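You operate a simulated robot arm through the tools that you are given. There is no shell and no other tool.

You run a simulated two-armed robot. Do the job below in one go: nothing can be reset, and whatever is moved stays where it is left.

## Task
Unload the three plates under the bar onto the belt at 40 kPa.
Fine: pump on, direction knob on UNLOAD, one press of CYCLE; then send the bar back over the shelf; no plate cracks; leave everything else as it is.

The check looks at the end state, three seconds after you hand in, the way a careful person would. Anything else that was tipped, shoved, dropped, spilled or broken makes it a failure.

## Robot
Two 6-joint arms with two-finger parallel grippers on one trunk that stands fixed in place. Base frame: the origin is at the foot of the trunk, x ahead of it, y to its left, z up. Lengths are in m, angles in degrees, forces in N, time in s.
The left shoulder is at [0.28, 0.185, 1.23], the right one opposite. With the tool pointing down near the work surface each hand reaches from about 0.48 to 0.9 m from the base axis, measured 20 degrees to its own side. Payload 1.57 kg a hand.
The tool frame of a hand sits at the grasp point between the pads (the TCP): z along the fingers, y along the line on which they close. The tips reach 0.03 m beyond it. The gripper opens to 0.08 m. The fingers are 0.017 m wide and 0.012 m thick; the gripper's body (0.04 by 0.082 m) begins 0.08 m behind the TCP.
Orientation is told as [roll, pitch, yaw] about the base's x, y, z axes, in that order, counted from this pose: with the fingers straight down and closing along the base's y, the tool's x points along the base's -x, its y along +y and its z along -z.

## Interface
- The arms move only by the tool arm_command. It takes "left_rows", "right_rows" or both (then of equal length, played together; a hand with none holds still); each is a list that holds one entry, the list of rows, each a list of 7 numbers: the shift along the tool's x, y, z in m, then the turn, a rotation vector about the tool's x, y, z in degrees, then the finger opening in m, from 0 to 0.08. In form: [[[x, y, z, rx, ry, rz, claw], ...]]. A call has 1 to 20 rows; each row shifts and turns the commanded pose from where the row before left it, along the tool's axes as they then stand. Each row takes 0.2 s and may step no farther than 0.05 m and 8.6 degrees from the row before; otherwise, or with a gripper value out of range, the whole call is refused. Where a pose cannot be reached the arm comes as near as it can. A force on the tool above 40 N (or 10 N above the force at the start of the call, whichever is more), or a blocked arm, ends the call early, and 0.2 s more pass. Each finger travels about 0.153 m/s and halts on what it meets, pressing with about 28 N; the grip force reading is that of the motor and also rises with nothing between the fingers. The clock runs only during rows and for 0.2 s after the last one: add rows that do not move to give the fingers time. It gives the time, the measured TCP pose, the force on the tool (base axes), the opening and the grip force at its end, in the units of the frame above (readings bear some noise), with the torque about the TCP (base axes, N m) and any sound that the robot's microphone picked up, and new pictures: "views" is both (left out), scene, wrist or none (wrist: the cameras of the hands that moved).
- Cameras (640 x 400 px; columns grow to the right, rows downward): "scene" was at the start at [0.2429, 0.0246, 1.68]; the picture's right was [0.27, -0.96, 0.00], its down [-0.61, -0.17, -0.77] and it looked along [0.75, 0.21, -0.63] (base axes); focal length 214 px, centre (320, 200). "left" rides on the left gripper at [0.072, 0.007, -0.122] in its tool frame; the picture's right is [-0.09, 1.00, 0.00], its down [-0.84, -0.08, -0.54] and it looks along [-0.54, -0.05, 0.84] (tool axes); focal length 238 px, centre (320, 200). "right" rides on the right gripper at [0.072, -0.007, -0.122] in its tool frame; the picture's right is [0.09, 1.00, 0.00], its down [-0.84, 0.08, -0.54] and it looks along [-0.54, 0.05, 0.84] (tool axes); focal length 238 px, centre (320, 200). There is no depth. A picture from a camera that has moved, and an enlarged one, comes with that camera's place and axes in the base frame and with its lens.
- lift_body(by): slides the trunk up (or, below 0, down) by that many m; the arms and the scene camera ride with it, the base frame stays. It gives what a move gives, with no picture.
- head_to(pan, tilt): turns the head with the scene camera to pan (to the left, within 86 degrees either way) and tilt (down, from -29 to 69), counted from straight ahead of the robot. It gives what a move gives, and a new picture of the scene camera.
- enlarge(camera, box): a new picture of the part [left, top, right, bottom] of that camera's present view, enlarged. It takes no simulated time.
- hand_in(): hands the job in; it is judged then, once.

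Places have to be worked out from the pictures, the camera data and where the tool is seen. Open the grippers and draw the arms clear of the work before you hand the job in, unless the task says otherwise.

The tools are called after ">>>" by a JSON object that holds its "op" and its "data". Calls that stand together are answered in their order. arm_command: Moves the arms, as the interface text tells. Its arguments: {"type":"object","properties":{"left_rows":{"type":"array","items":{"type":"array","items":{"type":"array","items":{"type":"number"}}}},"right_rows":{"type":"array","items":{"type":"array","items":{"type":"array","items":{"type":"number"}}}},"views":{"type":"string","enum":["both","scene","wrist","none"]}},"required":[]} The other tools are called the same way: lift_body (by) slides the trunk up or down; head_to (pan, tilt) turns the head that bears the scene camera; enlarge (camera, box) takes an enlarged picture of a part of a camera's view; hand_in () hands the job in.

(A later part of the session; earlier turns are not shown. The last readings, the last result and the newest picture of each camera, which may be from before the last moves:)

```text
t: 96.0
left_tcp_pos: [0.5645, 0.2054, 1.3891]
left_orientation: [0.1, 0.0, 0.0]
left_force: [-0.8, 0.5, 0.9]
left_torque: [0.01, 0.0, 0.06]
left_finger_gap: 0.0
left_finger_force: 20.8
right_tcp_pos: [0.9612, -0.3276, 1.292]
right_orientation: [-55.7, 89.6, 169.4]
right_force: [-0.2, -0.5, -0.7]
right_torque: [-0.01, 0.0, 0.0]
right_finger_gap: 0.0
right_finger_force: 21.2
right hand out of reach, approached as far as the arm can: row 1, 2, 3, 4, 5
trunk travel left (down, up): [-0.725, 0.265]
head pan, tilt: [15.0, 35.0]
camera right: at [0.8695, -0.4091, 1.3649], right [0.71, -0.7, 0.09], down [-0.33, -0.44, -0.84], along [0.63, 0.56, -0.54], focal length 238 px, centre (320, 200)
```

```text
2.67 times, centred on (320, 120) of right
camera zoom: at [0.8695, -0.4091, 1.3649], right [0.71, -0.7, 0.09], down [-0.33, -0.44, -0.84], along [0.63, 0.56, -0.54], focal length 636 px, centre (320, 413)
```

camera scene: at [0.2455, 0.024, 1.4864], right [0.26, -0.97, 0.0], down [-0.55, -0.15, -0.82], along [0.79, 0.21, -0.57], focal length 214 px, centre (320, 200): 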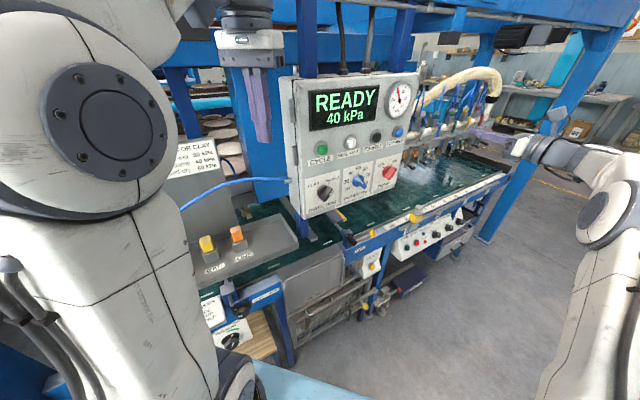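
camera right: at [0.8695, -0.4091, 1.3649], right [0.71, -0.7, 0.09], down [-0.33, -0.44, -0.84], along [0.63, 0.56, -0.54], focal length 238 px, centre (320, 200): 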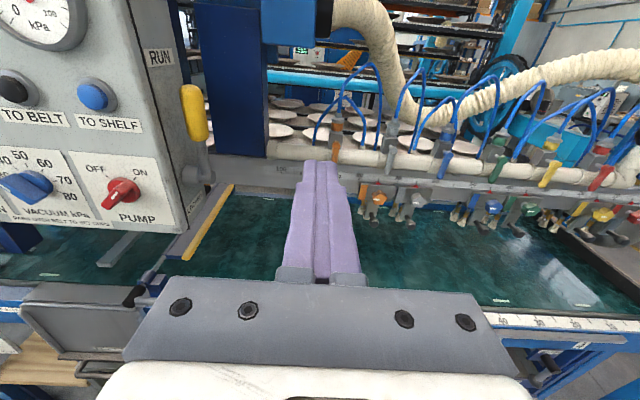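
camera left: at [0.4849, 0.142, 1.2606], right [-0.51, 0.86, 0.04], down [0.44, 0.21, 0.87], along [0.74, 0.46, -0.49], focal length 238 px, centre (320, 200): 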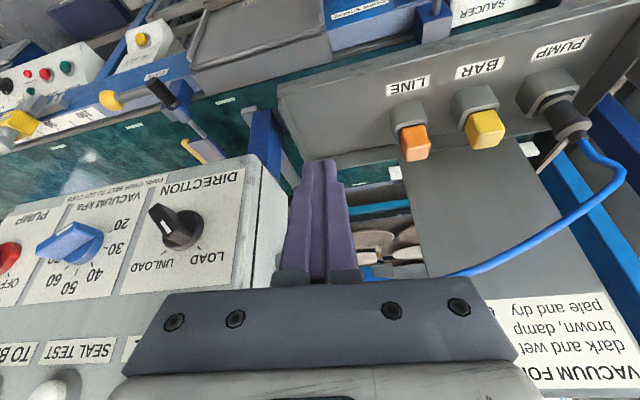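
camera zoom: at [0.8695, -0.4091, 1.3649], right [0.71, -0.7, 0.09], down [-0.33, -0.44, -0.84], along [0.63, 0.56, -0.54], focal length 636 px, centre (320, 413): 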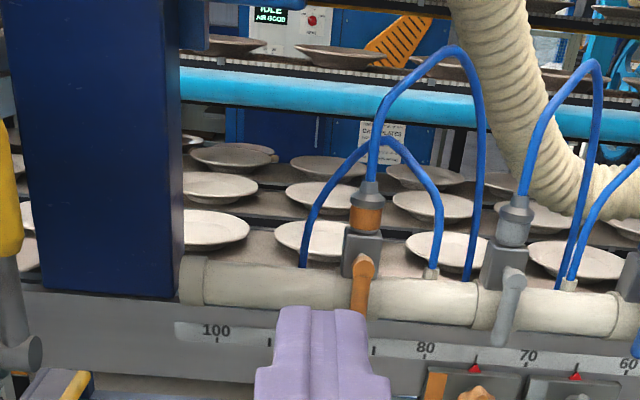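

The heads come in pairs (orange/grey, blue/green, yellow/red) with pointers on a cm scale. I need to see the pick-up row of plates, hidden behind the bar from here, so I lower the left hand a bit and raise the trunk to look over the bar.

>>> {"op": "arm_command", "data": {"left_rows": [[[0, 0, 0.04, 0, 0, 0, 0.0], [0, 0, 0.04, 0, 0, 0, 0.0], [0, 0, 0.035, 0, 0, 0, 0.0]]], "views": "none"}}

>>> {"op": "lift_body", "data": {"by": 0.2}}

>>> {"op": "enlarge", "data": {"camera": "right", "box": [0, 0, 640, 400]}}

>>> {"op": "enlarge", "data": {"camera": "right", "box": [240, 40, 480, 200]}}

>>> {"op": "enlarge", "data": {"camera": "right", "box": [400, 40, 640, 200]}}

```text
t: 96.8
left_tcp_pos: [0.5671, 0.2071, 1.2744]
left_orientation: [0.0, 0.2, -0.1]
left_force: [0.2, 0.5, -0.6]
left_torque: [0.02, -0.01, 0.02]
left_finger_gap: 0.0
left_finger_force: 21.1
right_tcp_pos: [0.9608, -0.3273, 1.2931]
right_orientation: [-54.1, 89.9, 171.0]
right_force: [-0.3, -0.3, -0.1]
right_torque: [-0.04, -0.01, 0.01]
right_finger_gap: 0.0
right_finger_force: 21.2
trunk travel left (down, up): [-0.725, 0.265]
head pan, tilt: [15.0, 35.0]
```

```text
t: 99.0
left_tcp_pos: [0.5669, 0.206, 1.4742]
left_orientation: [0.0, 0.1, 0.0]
left_force: [0.2, -0.2, 1.1]
left_torque: [0.01, 0.03, -0.01]
left_finger_gap: 0.0001
left_finger_force: 21.3
right_tcp_pos: [0.9611, -0.3267, 1.492]
right_orientation: [-54.2, 89.7, 170.7]
right_force: [-0.5, -0.5, -0.2]
right_torque: [-0.03, 0.0, -0.03]
right_finger_gap: 0.0001
right_finger_force: 21.0
trunk travel left (down, up): [-0.925, 0.065]
head pan, tilt: [15.0, 35.0]
```

```text
1.00 times, centred on (320, 200) of right (not enlarged: the box is as wide or as high as the picture)
camera zoom: at [0.8695, -0.4088, 1.5651], right [0.71, -0.7, 0.09], down [-0.33, -0.44, -0.84], along [0.63, 0.56, -0.54], focal length 238 px, centre (320, 200)
```

zoom: 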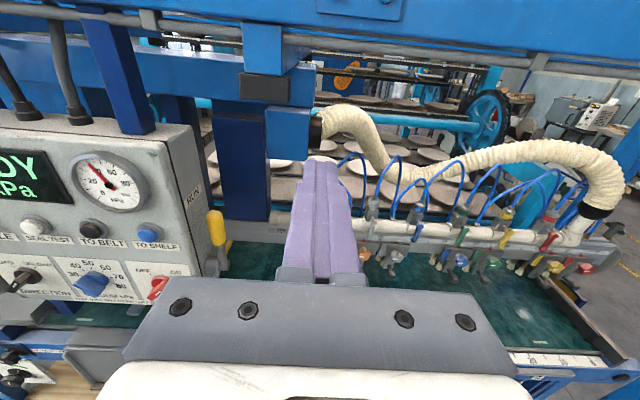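

```text
2.50 times, centred on (360, 120) of right
camera zoom: at [0.8695, -0.4088, 1.5651], right [0.71, -0.7, 0.09], down [-0.33, -0.44, -0.84], along [0.63, 0.56, -0.54], focal length 596 px, centre (220, 400)
```

zoom: 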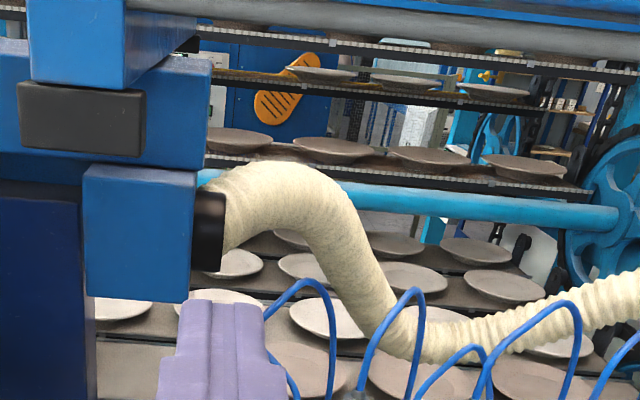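

```text
2.50 times, centred on (520, 120) of right
camera zoom: at [0.8695, -0.4088, 1.5651], right [0.71, -0.7, 0.09], down [-0.33, -0.44, -0.84], along [0.63, 0.56, -0.54], focal length 596 px, centre (-180, 400)
```

zoom: 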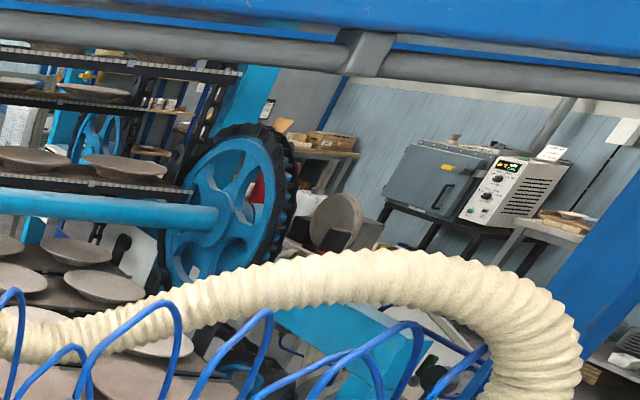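

Over the bar I can see three brown plates in the nearest shelf row at scale ≈ 66–70, 41 and 12, under the three colour pairs. I now look at the left part of the bar, where two more heads hang, with the bar over the belt.

>>> {"op": "head_to", "data": {"pan": 35, "tilt": 35}}

>>> {"op": "enlarge", "data": {"camera": "scene", "box": [220, 130, 360, 260]}}

>>> {"op": "enlarge", "data": {"camera": "left", "box": [320, 100, 640, 300]}}

```text
t: 99.8
left_tcp_pos: [0.568, 0.2065, 1.4749]
left_orientation: [0.1, 0.1, 0.0]
left_force: [0.4, 0.2, 0.2]
left_torque: [0.01, -0.01, 0.01]
left_finger_gap: 0.0
left_finger_force: 21.1
right_tcp_pos: [0.9607, -0.3283, 1.4918]
right_orientation: [-54.0, 89.8, 171.2]
right_force: [1.1, -0.1, -0.8]
right_torque: [0.02, 0.03, 0.0]
right_finger_gap: 0.0001
right_finger_force: 21.3
trunk travel left (down, up): [-0.925, 0.065]
head pan, tilt: [35.0, 35.0]
camera scene: at [0.2328, 0.0515, 1.6864], right [0.57, -0.82, 0.0], down [-0.47, -0.33, -0.82], along [0.67, 0.47, -0.57], focal length 214 px, centre (320, 200)
```

scene: 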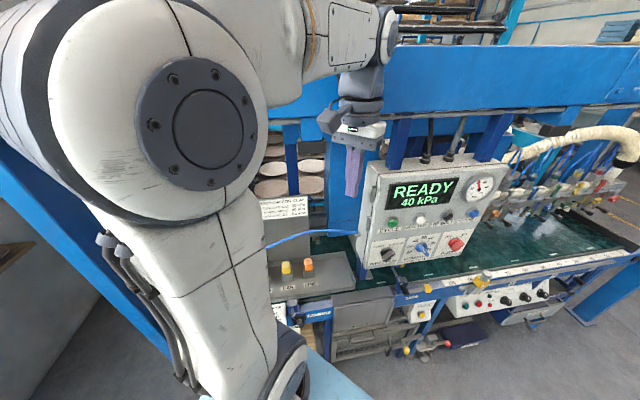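

```text
3.08 times, centred on (290, 195) of scene
camera zoom: at [0.2328, 0.0515, 1.6864], right [0.57, -0.82, 0.0], down [-0.47, -0.33, -0.82], along [0.67, 0.47, -0.57], focal length 660 px, centre (412, 215)
```

zoom: 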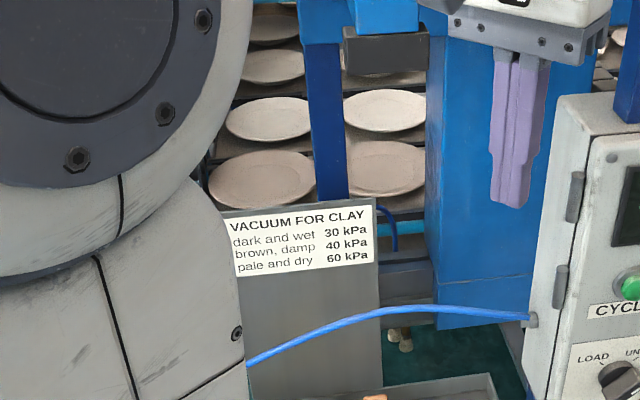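

```text
2.00 times, centred on (480, 200) of left
camera zoom: at [0.4946, 0.2125, 1.597], right [0.09, 1.0, 0.0], down [0.84, -0.08, 0.54], along [0.54, -0.05, -0.84], focal length 477 px, centre (0, 200)
```

zoom: 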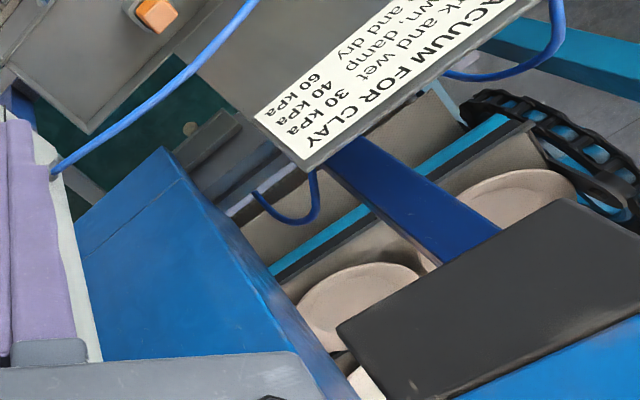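

The left end shows two heads without coloured valves. I gather more evidence: zoom on the right-hand heads, levers and the RUN lever from here, and on the small signs.

>>> {"op": "enlarge", "data": {"camera": "right", "box": [330, 190, 490, 300]}}

>>> {"op": "enlarge", "data": {"camera": "right", "box": [470, 190, 630, 300]}}

>>> {"op": "enlarge", "data": {"camera": "scene", "box": [490, 130, 640, 230]}}

>>> {"op": "enlarge", "data": {"camera": "scene", "box": [265, 290, 405, 400]}}

```text
3.64 times, centred on (410, 245) of right
camera zoom: at [0.8694, -0.4088, 1.5653], right [0.71, -0.7, 0.09], down [-0.33, -0.44, -0.84], along [0.63, 0.56, -0.54], focal length 867 px, centre (-7, 36)
```

zoom: 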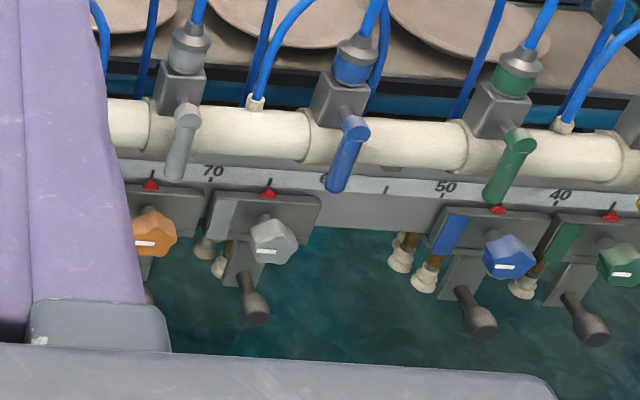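

```text
3.64 times, centred on (550, 245) of right
camera zoom: at [0.8694, -0.4088, 1.5653], right [0.71, -0.7, 0.09], down [-0.33, -0.44, -0.84], along [0.63, 0.56, -0.54], focal length 867 px, centre (-516, 36)
```

zoom: 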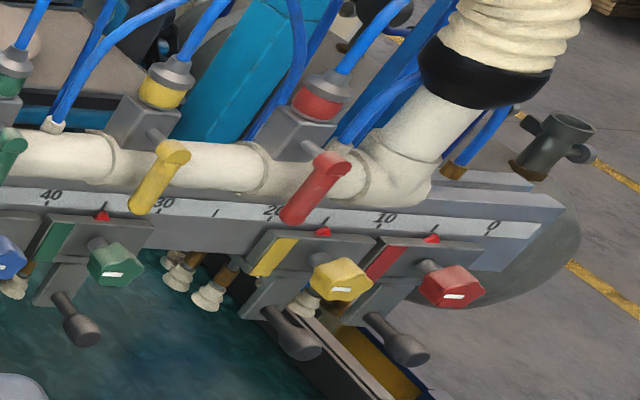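

```text
4.00 times, centred on (565, 180) of scene
camera zoom: at [0.2328, 0.0515, 1.6864], right [0.57, -0.82, 0.0], down [-0.47, -0.33, -0.82], along [0.67, 0.47, -0.57], focal length 858 px, centre (-660, 280)
```

zoom: 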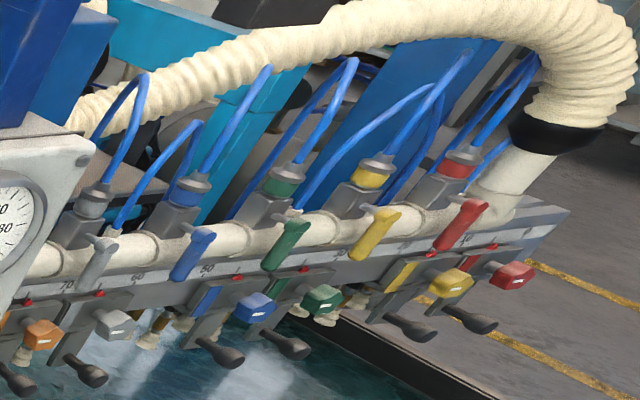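

```text
3.64 times, centred on (335, 345) of scene
camera zoom: at [0.2328, 0.0515, 1.6864], right [0.57, -0.82, 0.0], down [-0.47, -0.33, -0.82], along [0.67, 0.47, -0.57], focal length 780 px, centre (266, -327)
```

zoom: 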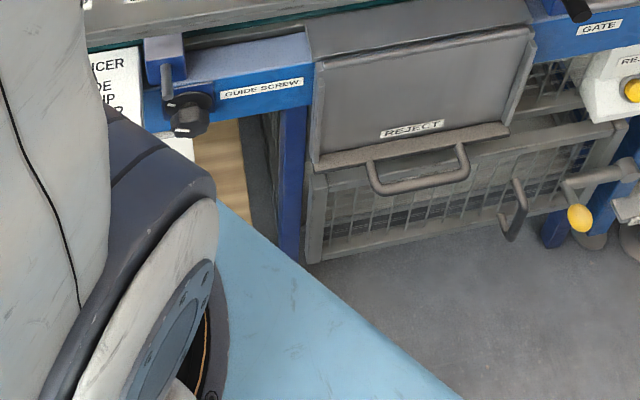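

The pointers on the bar scale stand at about 75/65, 45/35 and 15/6, i.e. pairs centred over the three brown plates, and all six levers hang alike. So the cups look set; I lower the trunk again and go back to send the bar over the shelf for a seal check.

>>> {"op": "lift_body", "data": {"by": -0.2}}

>>> {"op": "arm_command", "data": {"left_rows": [[[0, 0, -0.04, 0, 0, 0, 0.0], [0, 0, -0.04, 0, 0, 0, 0.0], [0, 0, -0.033, 0, 0, 0, 0.0]]], "views": "none"}}

>>> {"op": "enlarge", "data": {"camera": "right", "box": [100, 100, 340, 260]}}

>>> {"op": "enlarge", "data": {"camera": "right", "box": [240, 130, 400, 240]}}

```text
t: 102.0
left_tcp_pos: [0.5667, 0.2064, 1.2741]
left_orientation: [0.1, 0.1, 0.0]
left_force: [0.4, -0.7, 0.1]
left_torque: [-0.01, 0.05, 0.02]
left_finger_gap: 0.0
left_finger_force: 21.0
right_tcp_pos: [0.9609, -0.3268, 1.293]
right_orientation: [-53.5, 89.8, 171.4]
right_force: [0.1, -0.3, 1.0]
right_torque: [0.0, -0.01, 0.0]
right_finger_gap: 0.0
right_finger_force: 21.1
trunk travel left (down, up): [-0.725, 0.265]
head pan, tilt: [35.0, 35.0]
```

```text
t: 102.8
left_tcp_pos: [0.5655, 0.2063, 1.3858]
left_orientation: [0.2, 0.1, 0.0]
left_force: [-0.8, 1.3, -0.1]
left_torque: [-0.01, 0.03, -0.01]
left_finger_gap: 0.0
left_finger_force: 20.7
right_tcp_pos: [0.9619, -0.3271, 1.293]
right_orientation: [-53.9, 89.8, 171.2]
right_force: [0.1, 1.3, 0.1]
right_torque: [0.07, -0.03, 0.03]
right_finger_gap: 0.0002
right_finger_force: 21.4
trunk travel left (down, up): [-0.725, 0.265]
head pan, tilt: [35.0, 35.0]
```

```text
2.50 times, centred on (220, 180) of right
camera zoom: at [0.8694, -0.4088, 1.3653], right [0.71, -0.7, 0.09], down [-0.33, -0.44, -0.84], along [0.63, 0.56, -0.54], focal length 596 px, centre (570, 250)
```

zoom: 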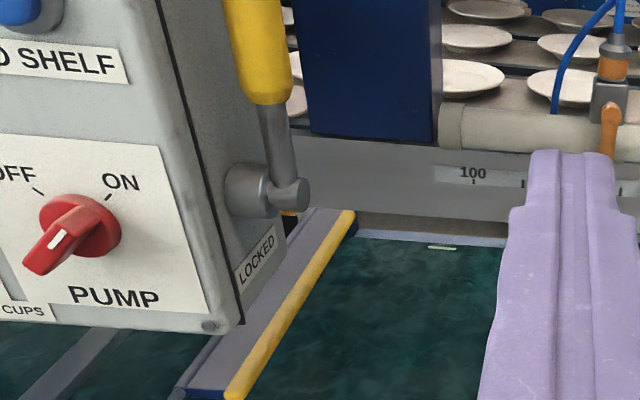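

```text
3.64 times, centred on (320, 185) of right
camera zoom: at [0.8694, -0.4088, 1.3653], right [0.71, -0.7, 0.09], down [-0.33, -0.44, -0.84], along [0.63, 0.56, -0.54], focal length 867 px, centre (320, 254)
```

zoom: 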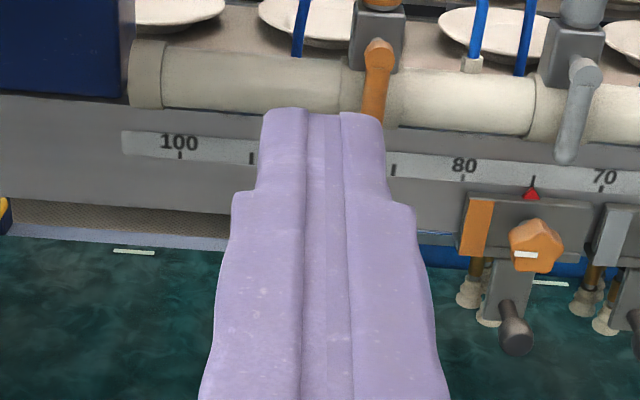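

The side lever reads RUN (other place: LOCKED), so it may stay. I bring the right hand back in front of the TO SHELF button.

>>> {"op": "arm_command", "data": {"right_rows": [[[0, -0.0495, 0, 0, 0, 0, 0.0], [0, -0.0495, 0, 0, 0, 0, 0.0], [0, -0.0495, 0, 0, 0, 0, 0.0], [0, -0.0495, 0, 0, 0, 0, 0.0], [0.0035, -0.0495, 0.0, 0, 0, 0, 0.0], [0, 0, 0.045, 0, 0, 0, 0.0]]], "views": "wrist"}}

>>> {"op": "enlarge", "data": {"camera": "right", "box": [230, 60, 410, 220]}}

```text
t: 104.2
left_tcp_pos: [0.5661, 0.2053, 1.3863]
left_orientation: [0.1, 0.1, 0.1]
left_force: [-0.1, 0.2, 0.0]
left_torque: [0.03, -0.03, -0.03]
left_finger_gap: 0.0
left_finger_force: 21.5
right_tcp_pos: [0.8182, -0.1203, 1.299]
right_orientation: [-49.2, 89.8, 175.6]
right_force: [1.0, 0.5, 0.4]
right_torque: [0.0, 0.09, -0.03]
right_finger_gap: 0.0
right_finger_force: 21.5
trunk travel left (down, up): [-0.725, 0.265]
head pan, tilt: [35.0, 35.0]
camera right: at [0.726, -0.2013, 1.3713], right [0.7, -0.7, 0.09], down [-0.33, -0.44, -0.84], along [0.63, 0.56, -0.54], focal length 238 px, centre (320, 200)
```

right: 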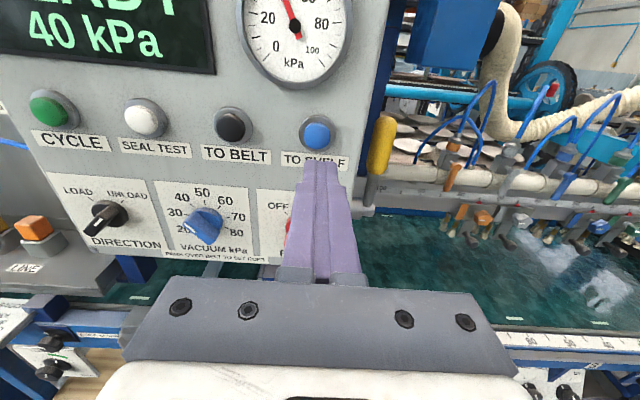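

```text
2.50 times, centred on (320, 140) of right
camera zoom: at [0.726, -0.2013, 1.3713], right [0.7, -0.7, 0.09], down [-0.33, -0.44, -0.84], along [0.63, 0.56, -0.54], focal length 596 px, centre (320, 350)
```

zoom: 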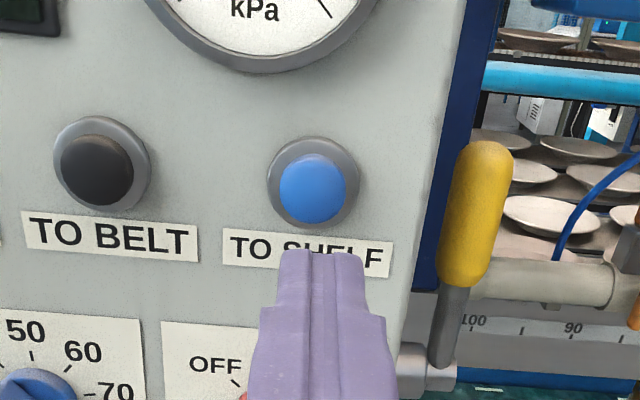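

The button is 4 mm to the left of the tip line. I correct, advance and press TO SHELF until the click.

>>> {"op": "arm_command", "data": {"right_rows": [[[0, -0.004, 0.03, 0, 0, 0, 0.0], [0, 0, 0.03, 0, 0, 0, 0.0], [0, 0, 0.012, 0, 0, 0, 0.0], [0, 0, 0.004, 0, 0, 0, 0.0], [0, 0, 0.004, 0, 0, 0, 0.0], [0, 0, 0.004, 0, 0, 0, 0.0]]], "views": "scene"}}

```text
t: 105.6
left_tcp_pos: [0.5654, 0.2057, 1.3872]
left_orientation: [0.2, 0.1, 0.1]
left_force: [0.1, 0.0, 0.1]
left_torque: [-0.01, 0.01, 0.0]
left_finger_gap: 0.0001
left_finger_force: 21.4
right_tcp_pos: [0.8737, -0.0581, 1.297]
right_orientation: [-52.2, 89.8, 172.8]
right_force: [-4.5, -1.2, -1.8]
right_torque: [-0.04, 0.05, 0.05]
right_finger_gap: 0.0
right_finger_force: 20.3
trunk travel left (down, up): [-0.725, 0.265]
head pan, tilt: [35.0, 35.0]
heard: click
camera scene: at [0.2324, 0.0515, 1.4865], right [0.57, -0.82, 0.0], down [-0.47, -0.33, -0.82], along [0.67, 0.47, -0.57], focal length 214 px, centre (320, 200)
```

scene: 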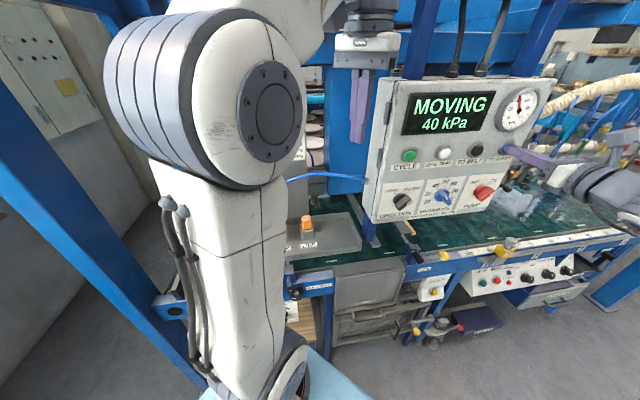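

Click and MOVING: the bar is going back. I withdraw, and wait for it to arrive over the shelf.

>>> {"op": "arm_command", "data": {"right_rows": [[[0, 0, -0.03, 0, 0, 0, 0.0], [0, 0, -0.04, 0, 0, 0, 0.0], [0, 0, 0, 0, 0, 0, 0.0], [0, 0, 0, 0, 0, 0, 0.0], [0, 0, 0, 0, 0, 0, 0.0], [0, 0, 0, 0, 0, 0, 0.0], [0, 0, 0, 0, 0, 0, 0.0], [0, 0, 0, 0, 0, 0, 0.0], [0, 0, 0, 0, 0, 0, 0.0], [0, 0, 0, 0, 0, 0, 0.0], [0, 0, 0, 0, 0, 0, 0.0], [0, 0, 0, 0, 0, 0, 0.0], [0, 0, 0, 0, 0, 0, 0.0], [0, 0, 0, 0, 0, 0, 0.0], [0, 0, 0, 0, 0, 0, 0.0], [0, 0, 0, 0, 0, 0, 0.0], [0, 0, 0, 0, 0, 0, 0.0], [0, 0, 0, 0, 0, 0, 0.0], [0, 0, 0, 0, 0, 0, 0.0], [0, 0, 0, 0, 0, 0, 0.0]]], "views": "both"}}

>>> {"op": "enlarge", "data": {"camera": "right", "box": [370, 30, 640, 230]}}

```text
t: 109.8
left_tcp_pos: [0.5668, 0.2062, 1.3871]
left_orientation: [0.1, 0.1, 0.0]
left_force: [0.4, 0.6, -0.6]
left_torque: [0.0, 0.0, 0.04]
left_finger_gap: 0.0
left_finger_force: 21.2
right_tcp_pos: [0.823, -0.1074, 1.2965]
right_orientation: [-53.0, 89.9, 172.1]
right_force: [-0.4, 0.0, 0.6]
right_torque: [-0.02, 0.01, -0.01]
right_finger_gap: 0.0002
right_finger_force: 20.9
trunk travel left (down, up): [-0.725, 0.265]
head pan, tilt: [35.0, 35.0]
camera scene: at [0.2328, 0.0517, 1.4864], right [0.57, -0.82, 0.0], down [-0.47, -0.33, -0.82], along [0.67, 0.47, -0.57], focal length 214 px, centre (320, 200)
camera right: at [0.7331, -0.1897, 1.3694], right [0.71, -0.7, 0.09], down [-0.33, -0.44, -0.84], along [0.63, 0.56, -0.54], focal length 238 px, centre (320, 200)
```

scene: 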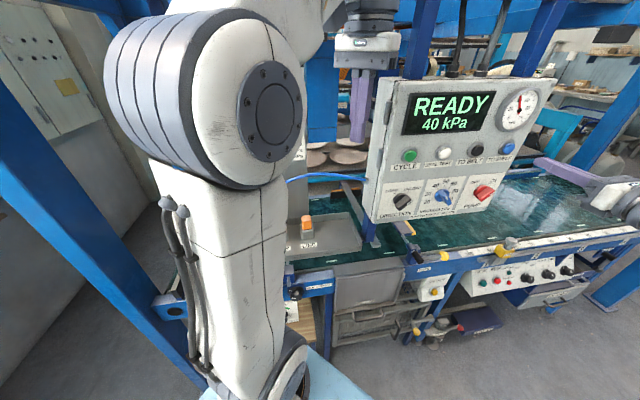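
right: 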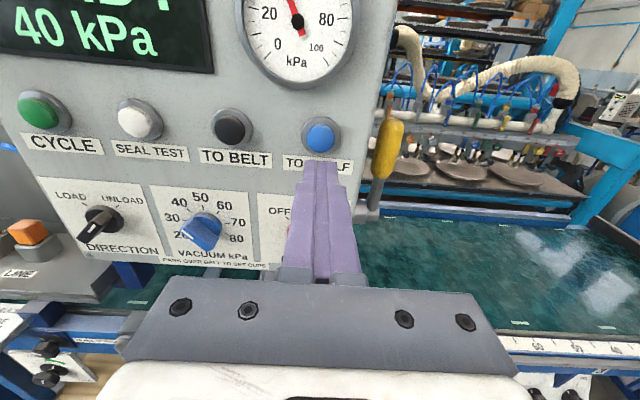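

```text
2.00 times, centred on (505, 130) of right
camera zoom: at [0.7331, -0.1897, 1.3694], right [0.71, -0.7, 0.09], down [-0.33, -0.44, -0.84], along [0.63, 0.56, -0.54], focal length 477 px, centre (-50, 340)
```

zoom: 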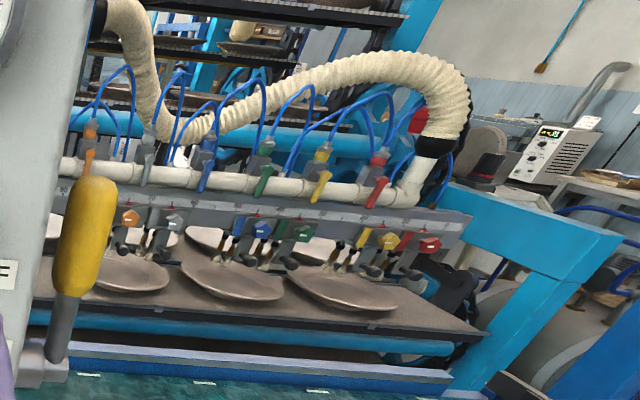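

The bar is back over the shelf with pairs over the three plates. I enlarge to check that each head's cups hang over its plate.

>>> {"op": "enlarge", "data": {"camera": "right", "box": [395, 120, 525, 190]}}

>>> {"op": "enlarge", "data": {"camera": "right", "box": [500, 120, 620, 200]}}

```text
4.92 times, centred on (460, 155) of right
camera zoom: at [0.7331, -0.1897, 1.3694], right [0.71, -0.7, 0.09], down [-0.33, -0.44, -0.84], along [0.63, 0.56, -0.54], focal length 1173 px, centre (-369, 422)
```

zoom: 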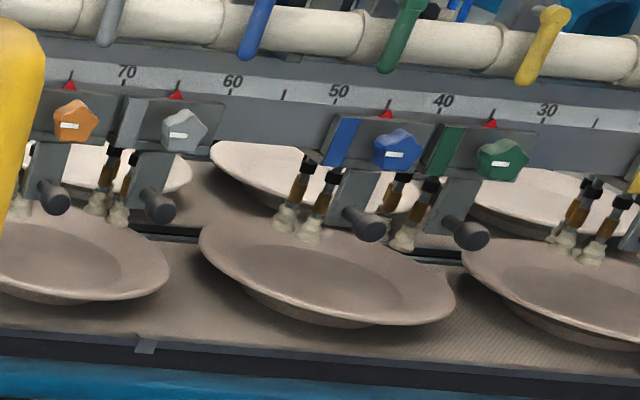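

```text
5.00 times, centred on (560, 160) of right
camera zoom: at [0.7331, -0.1897, 1.3694], right [0.71, -0.7, 0.09], down [-0.33, -0.44, -0.84], along [0.63, 0.56, -0.54], focal length 1192 px, centre (-880, 400)
```

zoom: 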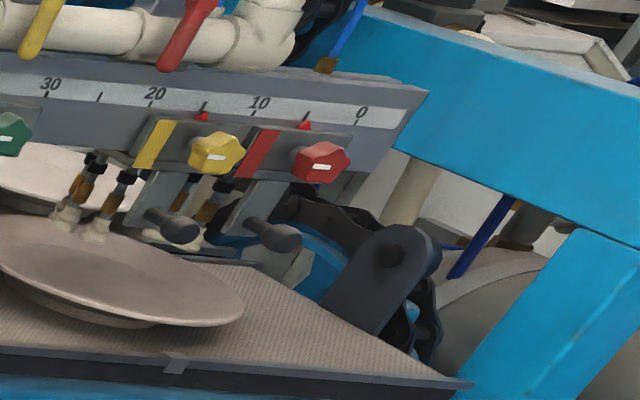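

The orange/grey, blue/green and yellow/red pairs are centred over the three plates within about a centimetre. I take one more look at the left end of the bar from here.

>>> {"op": "enlarge", "data": {"camera": "scene", "box": [285, 110, 385, 190]}}

>>> {"op": "enlarge", "data": {"camera": "left", "box": [320, 100, 640, 300]}}

```text
5.00 times, centred on (335, 150) of scene
camera zoom: at [0.2328, 0.0517, 1.4864], right [0.57, -0.82, 0.0], down [-0.47, -0.33, -0.82], along [0.67, 0.47, -0.57], focal length 1072 px, centre (245, 450)
```

zoom: 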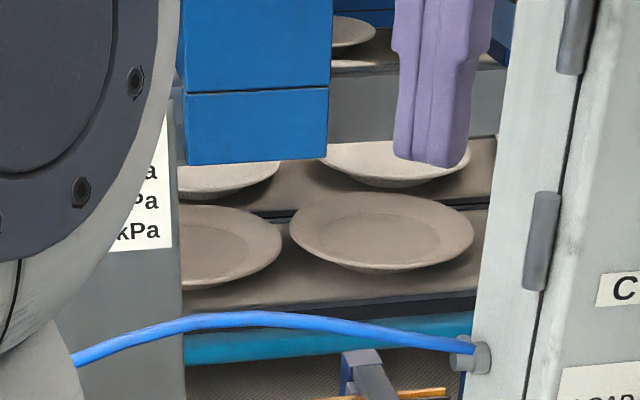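

```text
2.00 times, centred on (480, 200) of left
camera zoom: at [0.4941, 0.2128, 1.509], right [0.09, 1.0, 0.0], down [0.84, -0.08, 0.54], along [0.54, -0.05, -0.84], focal length 477 px, centre (0, 200)
```

zoom: 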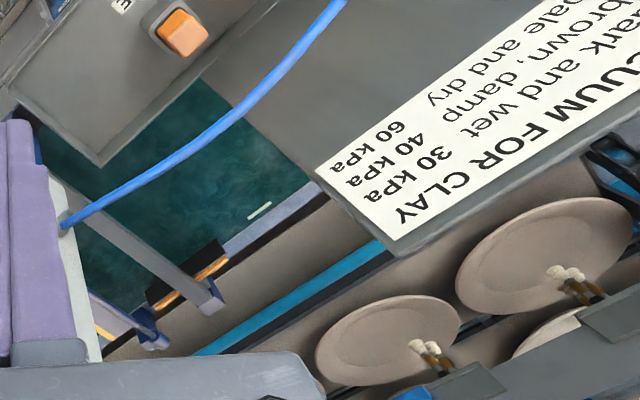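

The left end is as before. Before the irreversible CYCLE, I go to SEAL TEST to have the machine itself confirm the cups; I move the hand in front of that button.

>>> {"op": "arm_command", "data": {"right_rows": [[[0, -0.042, -0.01, 0, 0, 0, 0.0], [0, -0.042, 0, 0, 0, 0, 0.0], [0, -0.042, 0, 0, 0, 0, 0.0], [0, -0.041, 0, 0, 0, 0, 0.0]]], "views": "wrist"}}

>>> {"op": "enlarge", "data": {"camera": "right", "box": [230, 60, 410, 220]}}

```text
t: 110.8
left_tcp_pos: [0.5661, 0.2056, 1.3865]
left_orientation: [0.1, 0.1, 0.0]
left_force: [0.1, -0.7, -0.3]
left_torque: [0.0, -0.04, 0.0]
left_finger_gap: 0.0002
left_finger_force: 20.7
right_tcp_pos: [0.6993, 0.0022, 1.2957]
right_orientation: [-52.5, 89.7, 172.5]
right_force: [-0.3, -0.7, -0.3]
right_torque: [0.03, 0.0, 0.0]
right_finger_gap: 0.0
right_finger_force: 21.1
trunk travel left (down, up): [-0.725, 0.265]
head pan, tilt: [35.0, 35.0]
camera right: at [0.6083, -0.0785, 1.3687], right [0.7, -0.7, 0.09], down [-0.33, -0.44, -0.84], along [0.63, 0.56, -0.54], focal length 238 px, centre (320, 200)
```

right: 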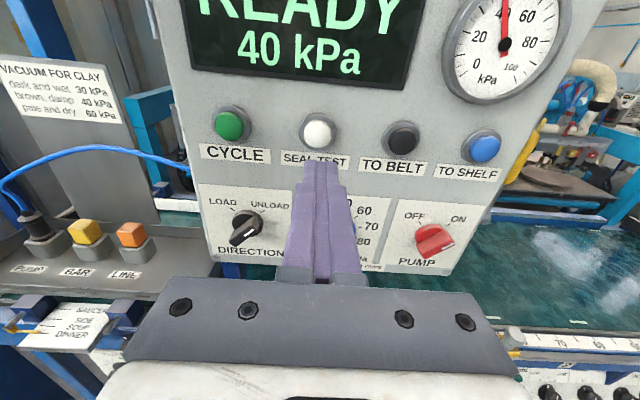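

```text
2.50 times, centred on (320, 140) of right
camera zoom: at [0.6083, -0.0785, 1.3687], right [0.7, -0.7, 0.09], down [-0.33, -0.44, -0.84], along [0.63, 0.56, -0.54], focal length 596 px, centre (320, 350)
```

zoom: 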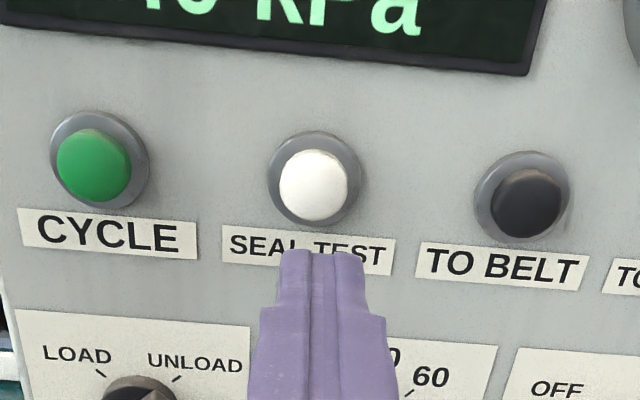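

Aligned within 3 mm. I press SEAL TEST.

>>> {"op": "arm_command", "data": {"right_rows": [[[0.0025, -0.003, 0.03, 0, 0, 0, 0.0], [0, 0, 0.03, 0, 0, 0, 0.0], [0, 0, 0.01, 0, 0, 0, 0.0], [0, 0, 0.004, 0, 0, 0, 0.0], [0, 0, 0.004, 0, 0, 0, 0.0], [0, 0, 0.004, 0, 0, 0, 0.0], [0, 0, -0.03, 0, 0, 0, 0.0]]], "views": "scene"}}

```text
t: 112.4
left_tcp_pos: [0.5659, 0.2067, 1.3866]
left_orientation: [0.1, 0.0, 0.0]
left_force: [0.4, 0.4, 0.7]
left_torque: [0.03, -0.01, 0.01]
left_finger_gap: 0.0001
left_finger_force: 21.3
right_tcp_pos: [0.7325, 0.0413, 1.2979]
right_orientation: [-47.0, 89.8, 178.0]
right_force: [-0.6, -0.5, 0.0]
right_torque: [-0.01, 0.0, 0.0]
right_finger_gap: 0.0001
right_finger_force: 21.3
trunk travel left (down, up): [-0.725, 0.265]
head pan, tilt: [35.0, 35.0]
heard: click
camera scene: at [0.2331, 0.0519, 1.4864], right [0.57, -0.82, 0.0], down [-0.47, -0.33, -0.82], along [0.67, 0.47, -0.57], focal length 214 px, centre (320, 200)
```

scene: 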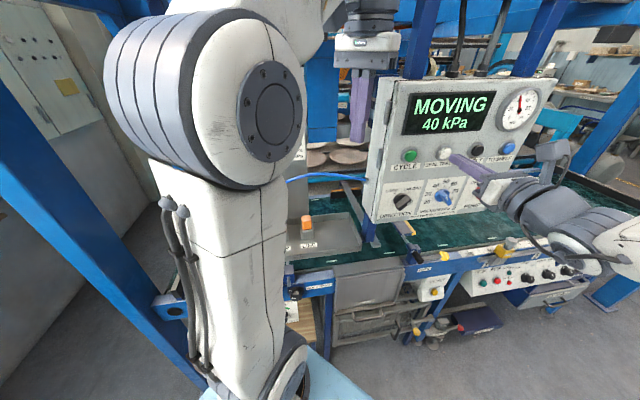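

SEAL TEST clicked and the machine is MOVING. I withdraw a little and watch the display over short waits.

>>> {"op": "arm_command", "data": {"right_rows": [[[0, 0, -0.03, 0, 0, 0, 0.0], [0, 0, 0, 0, 0, 0, 0.0], [0, 0, 0, 0, 0, 0, 0.0], [0, 0, 0, 0, 0, 0, 0.0], [0, 0, 0, 0, 0, 0, 0.0]]], "views": "scene"}}

>>> {"op": "arm_command", "data": {"right_rows": [[[0, 0, 0, 0, 0, 0, 0.0], [0, 0, 0, 0, 0, 0, 0.0], [0, 0, 0, 0, 0, 0, 0.0], [0, 0, 0, 0, 0, 0, 0.0], [0, 0, 0, 0, 0, 0, 0.0]]], "views": "scene"}}

>>> {"op": "arm_command", "data": {"right_rows": [[[0, 0, 0, 0, 0, 0, 0.0], [0, 0, 0, 0, 0, 0, 0.0], [0, 0, 0, 0, 0, 0, 0.0], [0, 0, 0, 0, 0, 0, 0.0], [0, 0, 0, 0, 0, 0, 0.0]]], "views": "both"}}

```text
t: 113.6
left_tcp_pos: [0.5668, 0.2061, 1.387]
left_orientation: [0.1, 0.1, 0.0]
left_force: [-0.1, -0.3, 0.5]
left_torque: [-0.02, 0.06, 0.01]
left_finger_gap: 0.0
left_finger_force: 21.2
right_tcp_pos: [0.7103, 0.0206, 1.298]
right_orientation: [-54.1, 89.7, 171.0]
right_force: [0.0, -0.1, 0.0]
right_torque: [0.01, -0.04, -0.01]
right_finger_gap: 0.0
right_finger_force: 21.6
trunk travel left (down, up): [-0.725, 0.265]
head pan, tilt: [35.0, 35.0]
camera scene: at [0.2328, 0.0517, 1.4864], right [0.57, -0.82, 0.0], down [-0.47, -0.33, -0.82], along [0.67, 0.47, -0.57], focal length 214 px, centre (320, 200)
```

scene: 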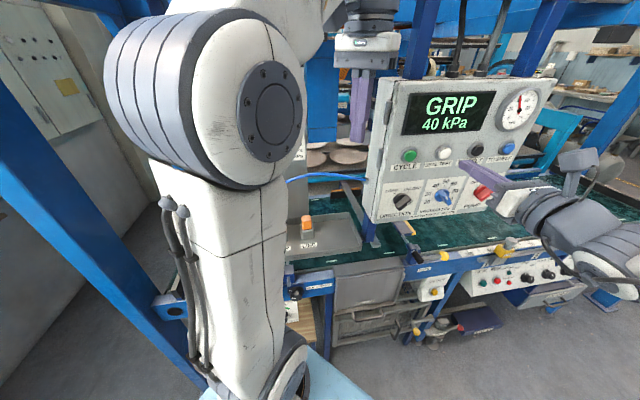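

```text
t: 114.8
left_tcp_pos: [0.5672, 0.2065, 1.3873]
left_orientation: [0.2, 0.2, 0.0]
left_force: [-0.3, 0.0, -0.8]
left_torque: [0.04, 0.03, 0.0]
left_finger_gap: 0.0
left_finger_force: 21.7
right_tcp_pos: [0.7099, 0.0201, 1.2995]
right_orientation: [-53.8, 89.8, 171.3]
right_force: [0.3, -0.9, 0.3]
right_torque: [-0.02, -0.01, -0.02]
right_finger_gap: 0.0
right_finger_force: 21.0
trunk travel left (down, up): [-0.725, 0.265]
head pan, tilt: [35.0, 35.0]
camera scene: at [0.2328, 0.0517, 1.4864], right [0.57, -0.82, 0.0], down [-0.47, -0.33, -0.82], along [0.67, 0.47, -0.57], focal length 214 px, centre (320, 200)
```

scene: 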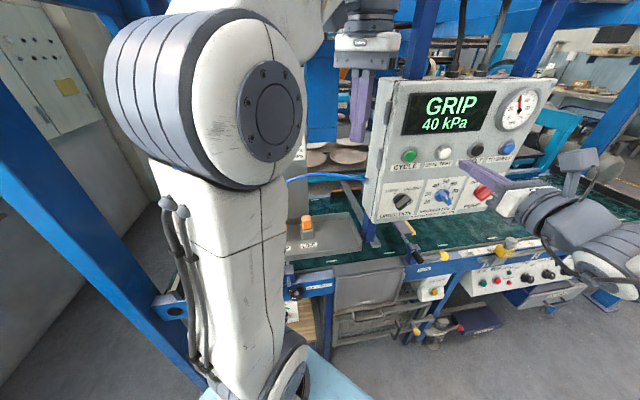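

```text
t: 116.0
left_tcp_pos: [0.5656, 0.2067, 1.3871]
left_orientation: [0.1, 0.2, -0.1]
left_force: [-0.4, 0.0, 0.0]
left_torque: [0.0, -0.01, 0.02]
left_finger_gap: 0.0001
left_finger_force: 21.8
right_tcp_pos: [0.7098, 0.0209, 1.2993]
right_orientation: [-53.6, 89.8, 171.4]
right_force: [-0.4, 0.0, -0.2]
right_torque: [-0.03, -0.03, 0.03]
right_finger_gap: 0.0002
right_finger_force: 21.6
trunk travel left (down, up): [-0.725, 0.265]
head pan, tilt: [35.0, 35.0]
camera scene: at [0.2328, 0.0517, 1.4864], right [0.57, -0.82, 0.0], down [-0.47, -0.33, -0.82], along [0.67, 0.47, -0.57], focal length 214 px, centre (320, 200)
camera right: at [0.6191, -0.0609, 1.3717], right [0.71, -0.7, 0.09], down [-0.33, -0.44, -0.84], along [0.63, 0.56, -0.54], focal length 238 px, centre (320, 200)
```

scene: 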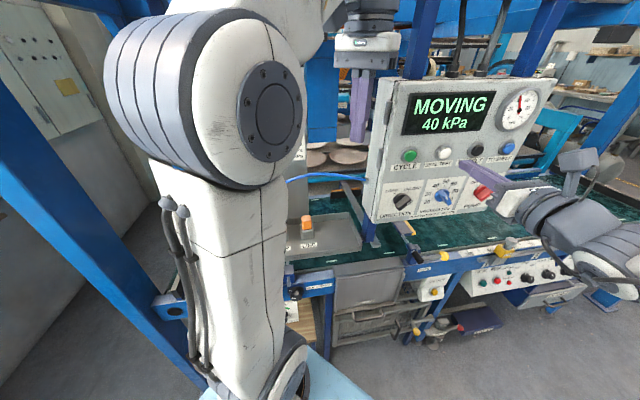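
right: 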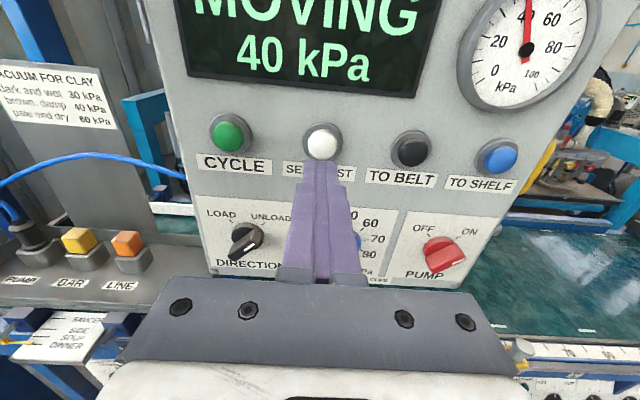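

The test gripped at 40 kPa and is MOVING again. I wait on for its result.

>>> {"op": "arm_command", "data": {"right_rows": [[[0, 0, 0, 0, 0, 0, 0.0], [0, 0, 0, 0, 0, 0, 0.0], [0, 0, 0, 0, 0, 0, 0.0], [0, 0, 0, 0, 0, 0, 0.0], [0, 0, 0, 0, 0, 0, 0.0]]], "views": "scene"}}

>>> {"op": "arm_command", "data": {"right_rows": [[[0, 0, 0, 0, 0, 0, 0.0], [0, 0, 0, 0, 0, 0, 0.0], [0, 0, 0, 0, 0, 0, 0.0], [0, 0, 0, 0, 0, 0, 0.0], [0, 0, 0, 0, 0, 0, 0.0]]], "views": "scene"}}

>>> {"op": "enlarge", "data": {"camera": "scene", "box": [370, 70, 560, 220]}}

```text
t: 117.2
left_tcp_pos: [0.5661, 0.2067, 1.3858]
left_orientation: [0.1, 0.1, 0.0]
left_force: [0.8, 0.3, -0.3]
left_torque: [-0.01, -0.02, 0.02]
left_finger_gap: 0.0001
left_finger_force: 20.8
right_tcp_pos: [0.7104, 0.0204, 1.3001]
right_orientation: [-53.2, 89.8, 171.8]
right_force: [0.0, 0.0, -0.3]
right_torque: [-0.03, 0.02, 0.0]
right_finger_gap: 0.0
right_finger_force: 21.2
trunk travel left (down, up): [-0.725, 0.265]
head pan, tilt: [35.0, 35.0]
camera scene: at [0.2328, 0.0517, 1.4864], right [0.57, -0.82, 0.0], down [-0.47, -0.33, -0.82], along [0.67, 0.47, -0.57], focal length 214 px, centre (320, 200)
```

scene: 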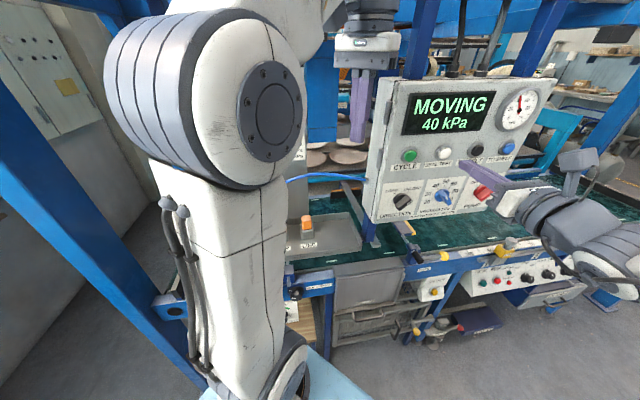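

```text
t: 118.4
left_tcp_pos: [0.5663, 0.206, 1.386]
left_orientation: [0.1, 0.1, 0.0]
left_force: [-0.3, -0.1, -0.3]
left_torque: [0.01, -0.02, -0.02]
left_finger_gap: 0.0
left_finger_force: 21.1
right_tcp_pos: [0.7105, 0.0189, 1.298]
right_orientation: [-53.8, 89.8, 171.5]
right_force: [-0.7, -0.4, -0.6]
right_torque: [0.0, 0.0, 0.04]
right_finger_gap: 0.0
right_finger_force: 21.6
trunk travel left (down, up): [-0.725, 0.265]
head pan, tilt: [35.0, 35.0]
camera scene: at [0.2328, 0.0517, 1.4864], right [0.57, -0.82, 0.0], down [-0.47, -0.33, -0.82], along [0.67, 0.47, -0.57], focal length 214 px, centre (320, 200)
```

scene: 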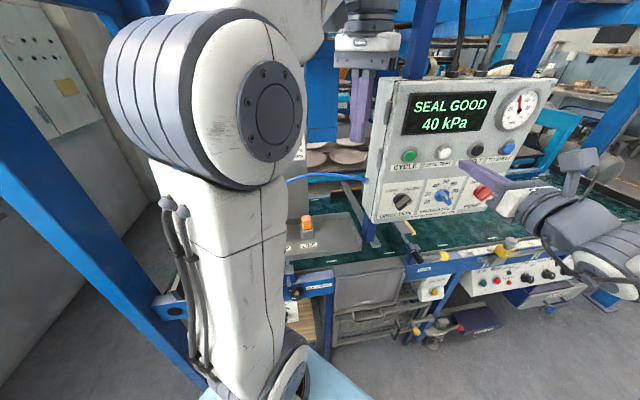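

```text
2.67 times, centred on (465, 145) of scene
camera zoom: at [0.2328, 0.0517, 1.4864], right [0.57, -0.82, 0.0], down [-0.47, -0.33, -0.82], along [0.67, 0.47, -0.57], focal length 572 px, centre (-67, 347)
```

zoom: 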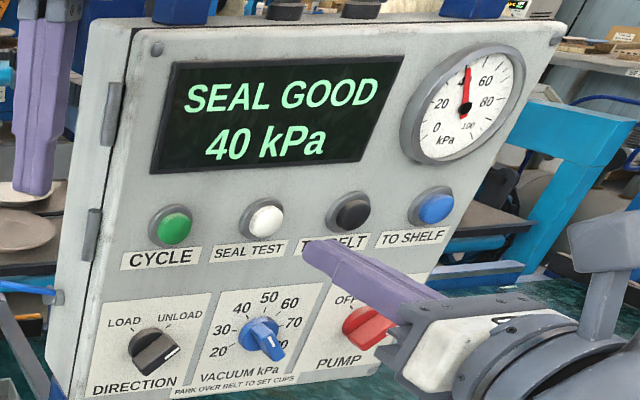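

SEAL GOOD at 40 kPa. The cups are confirmed, so I move in front of the CYCLE button.

>>> {"op": "arm_command", "data": {"right_rows": [[[0, -0.04, -0.01, 0, 0, 0, 0.0], [0, -0.045, 0, 0, 0, 0, 0.0], [0, 0, 0, 0, 0, 0, 0.0]]], "views": "both"}}

>>> {"op": "enlarge", "data": {"camera": "right", "box": [230, 60, 410, 220]}}

```text
t: 119.2
left_tcp_pos: [0.5656, 0.2077, 1.3858]
left_orientation: [0.0, 0.1, -0.1]
left_force: [-0.2, -0.2, 0.0]
left_torque: [0.01, -0.02, 0.03]
left_finger_gap: 0.0002
left_finger_force: 21.2
right_tcp_pos: [0.6428, 0.0738, 1.2977]
right_orientation: [-46.8, 89.8, 178.1]
right_force: [-0.6, 0.2, -0.4]
right_torque: [0.0, 0.03, -0.03]
right_finger_gap: 0.0
right_finger_force: 21.0
trunk travel left (down, up): [-0.725, 0.265]
head pan, tilt: [35.0, 35.0]
camera scene: at [0.2326, 0.0517, 1.4865], right [0.57, -0.82, 0.0], down [-0.47, -0.33, -0.82], along [0.67, 0.47, -0.57], focal length 214 px, centre (320, 200)
camera right: at [0.5525, -0.008, 1.3708], right [0.71, -0.7, 0.09], down [-0.33, -0.44, -0.84], along [0.63, 0.56, -0.54], focal length 238 px, centre (320, 200)
```

scene: 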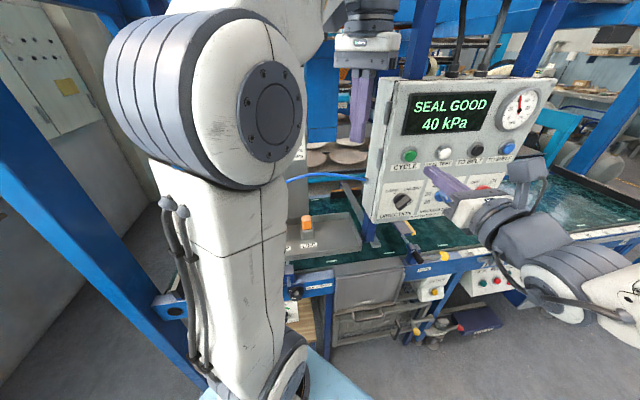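
right: 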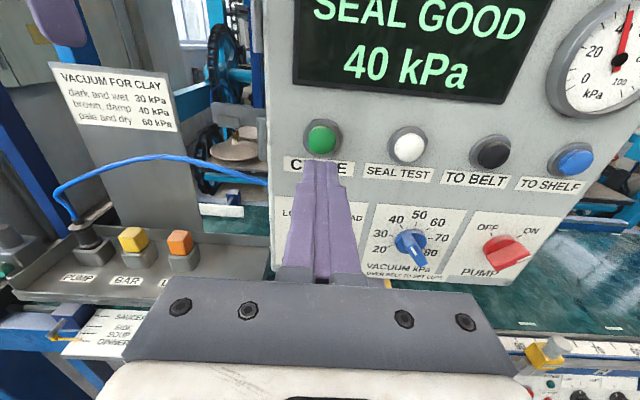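

```text
2.50 times, centred on (320, 140) of right
camera zoom: at [0.5525, -0.008, 1.3708], right [0.71, -0.7, 0.09], down [-0.33, -0.44, -0.84], along [0.63, 0.56, -0.54], focal length 596 px, centre (320, 350)
```

zoom: 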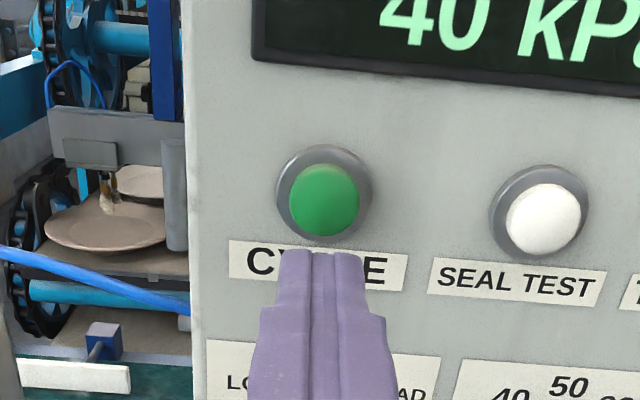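

The tip is within 2 mm of the CYCLE button's axis. Everything is set (pump on, UNLOAD, 40 kPa, SEAL GOOD), so I press CYCLE exactly once and withdraw.

>>> {"op": "arm_command", "data": {"right_rows": [[[0.0008, 0.002, 0.03, 0, 0, 0, 0.0], [0, 0, 0.028, 0, 0, 0, 0.0], [0, 0, 0.004, 0, 0, 0, 0.0], [0, 0, 0.004, 0, 0, 0, 0.0], [0, 0, 0.005, 0, 0, 0, 0.0], [0, 0, -0.03, 0, 0, 0, 0.0], [0, 0, -0.03, 0, 0, 0, 0.0]]], "views": "both"}}

```text
t: 120.8
left_tcp_pos: [0.5658, 0.2063, 1.3863]
left_orientation: [0.1, 0.0, 0.0]
left_force: [-0.2, -1.0, 0.6]
left_torque: [0.01, 0.0, -0.01]
left_finger_gap: 0.0
left_finger_force: 21.1
right_tcp_pos: [0.6532, 0.0812, 1.3007]
right_orientation: [-52.1, 89.7, 173.1]
right_force: [0.3, 0.0, -0.1]
right_torque: [0.02, 0.01, 0.0]
right_finger_gap: 0.0
right_finger_force: 21.7
trunk travel left (down, up): [-0.725, 0.265]
head pan, tilt: [35.0, 35.0]
heard: click
camera scene: at [0.2329, 0.0518, 1.4864], right [0.57, -0.82, 0.0], down [-0.47, -0.33, -0.82], along [0.67, 0.47, -0.57], focal length 214 px, centre (320, 200)
camera right: at [0.5622, -0.0013, 1.374], right [0.71, -0.7, 0.09], down [-0.33, -0.44, -0.84], along [0.63, 0.56, -0.54], focal length 238 px, centre (320, 200)
```

scene: 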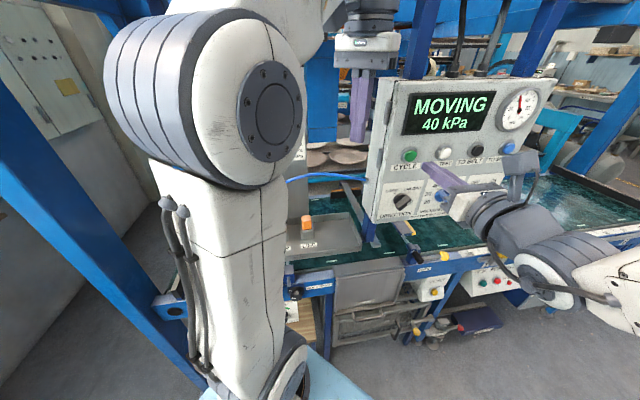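
right: 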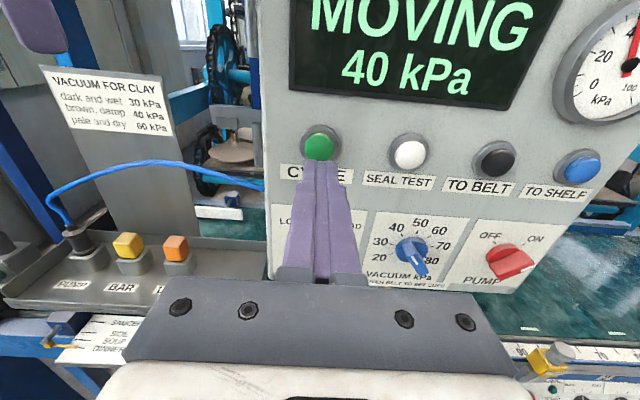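

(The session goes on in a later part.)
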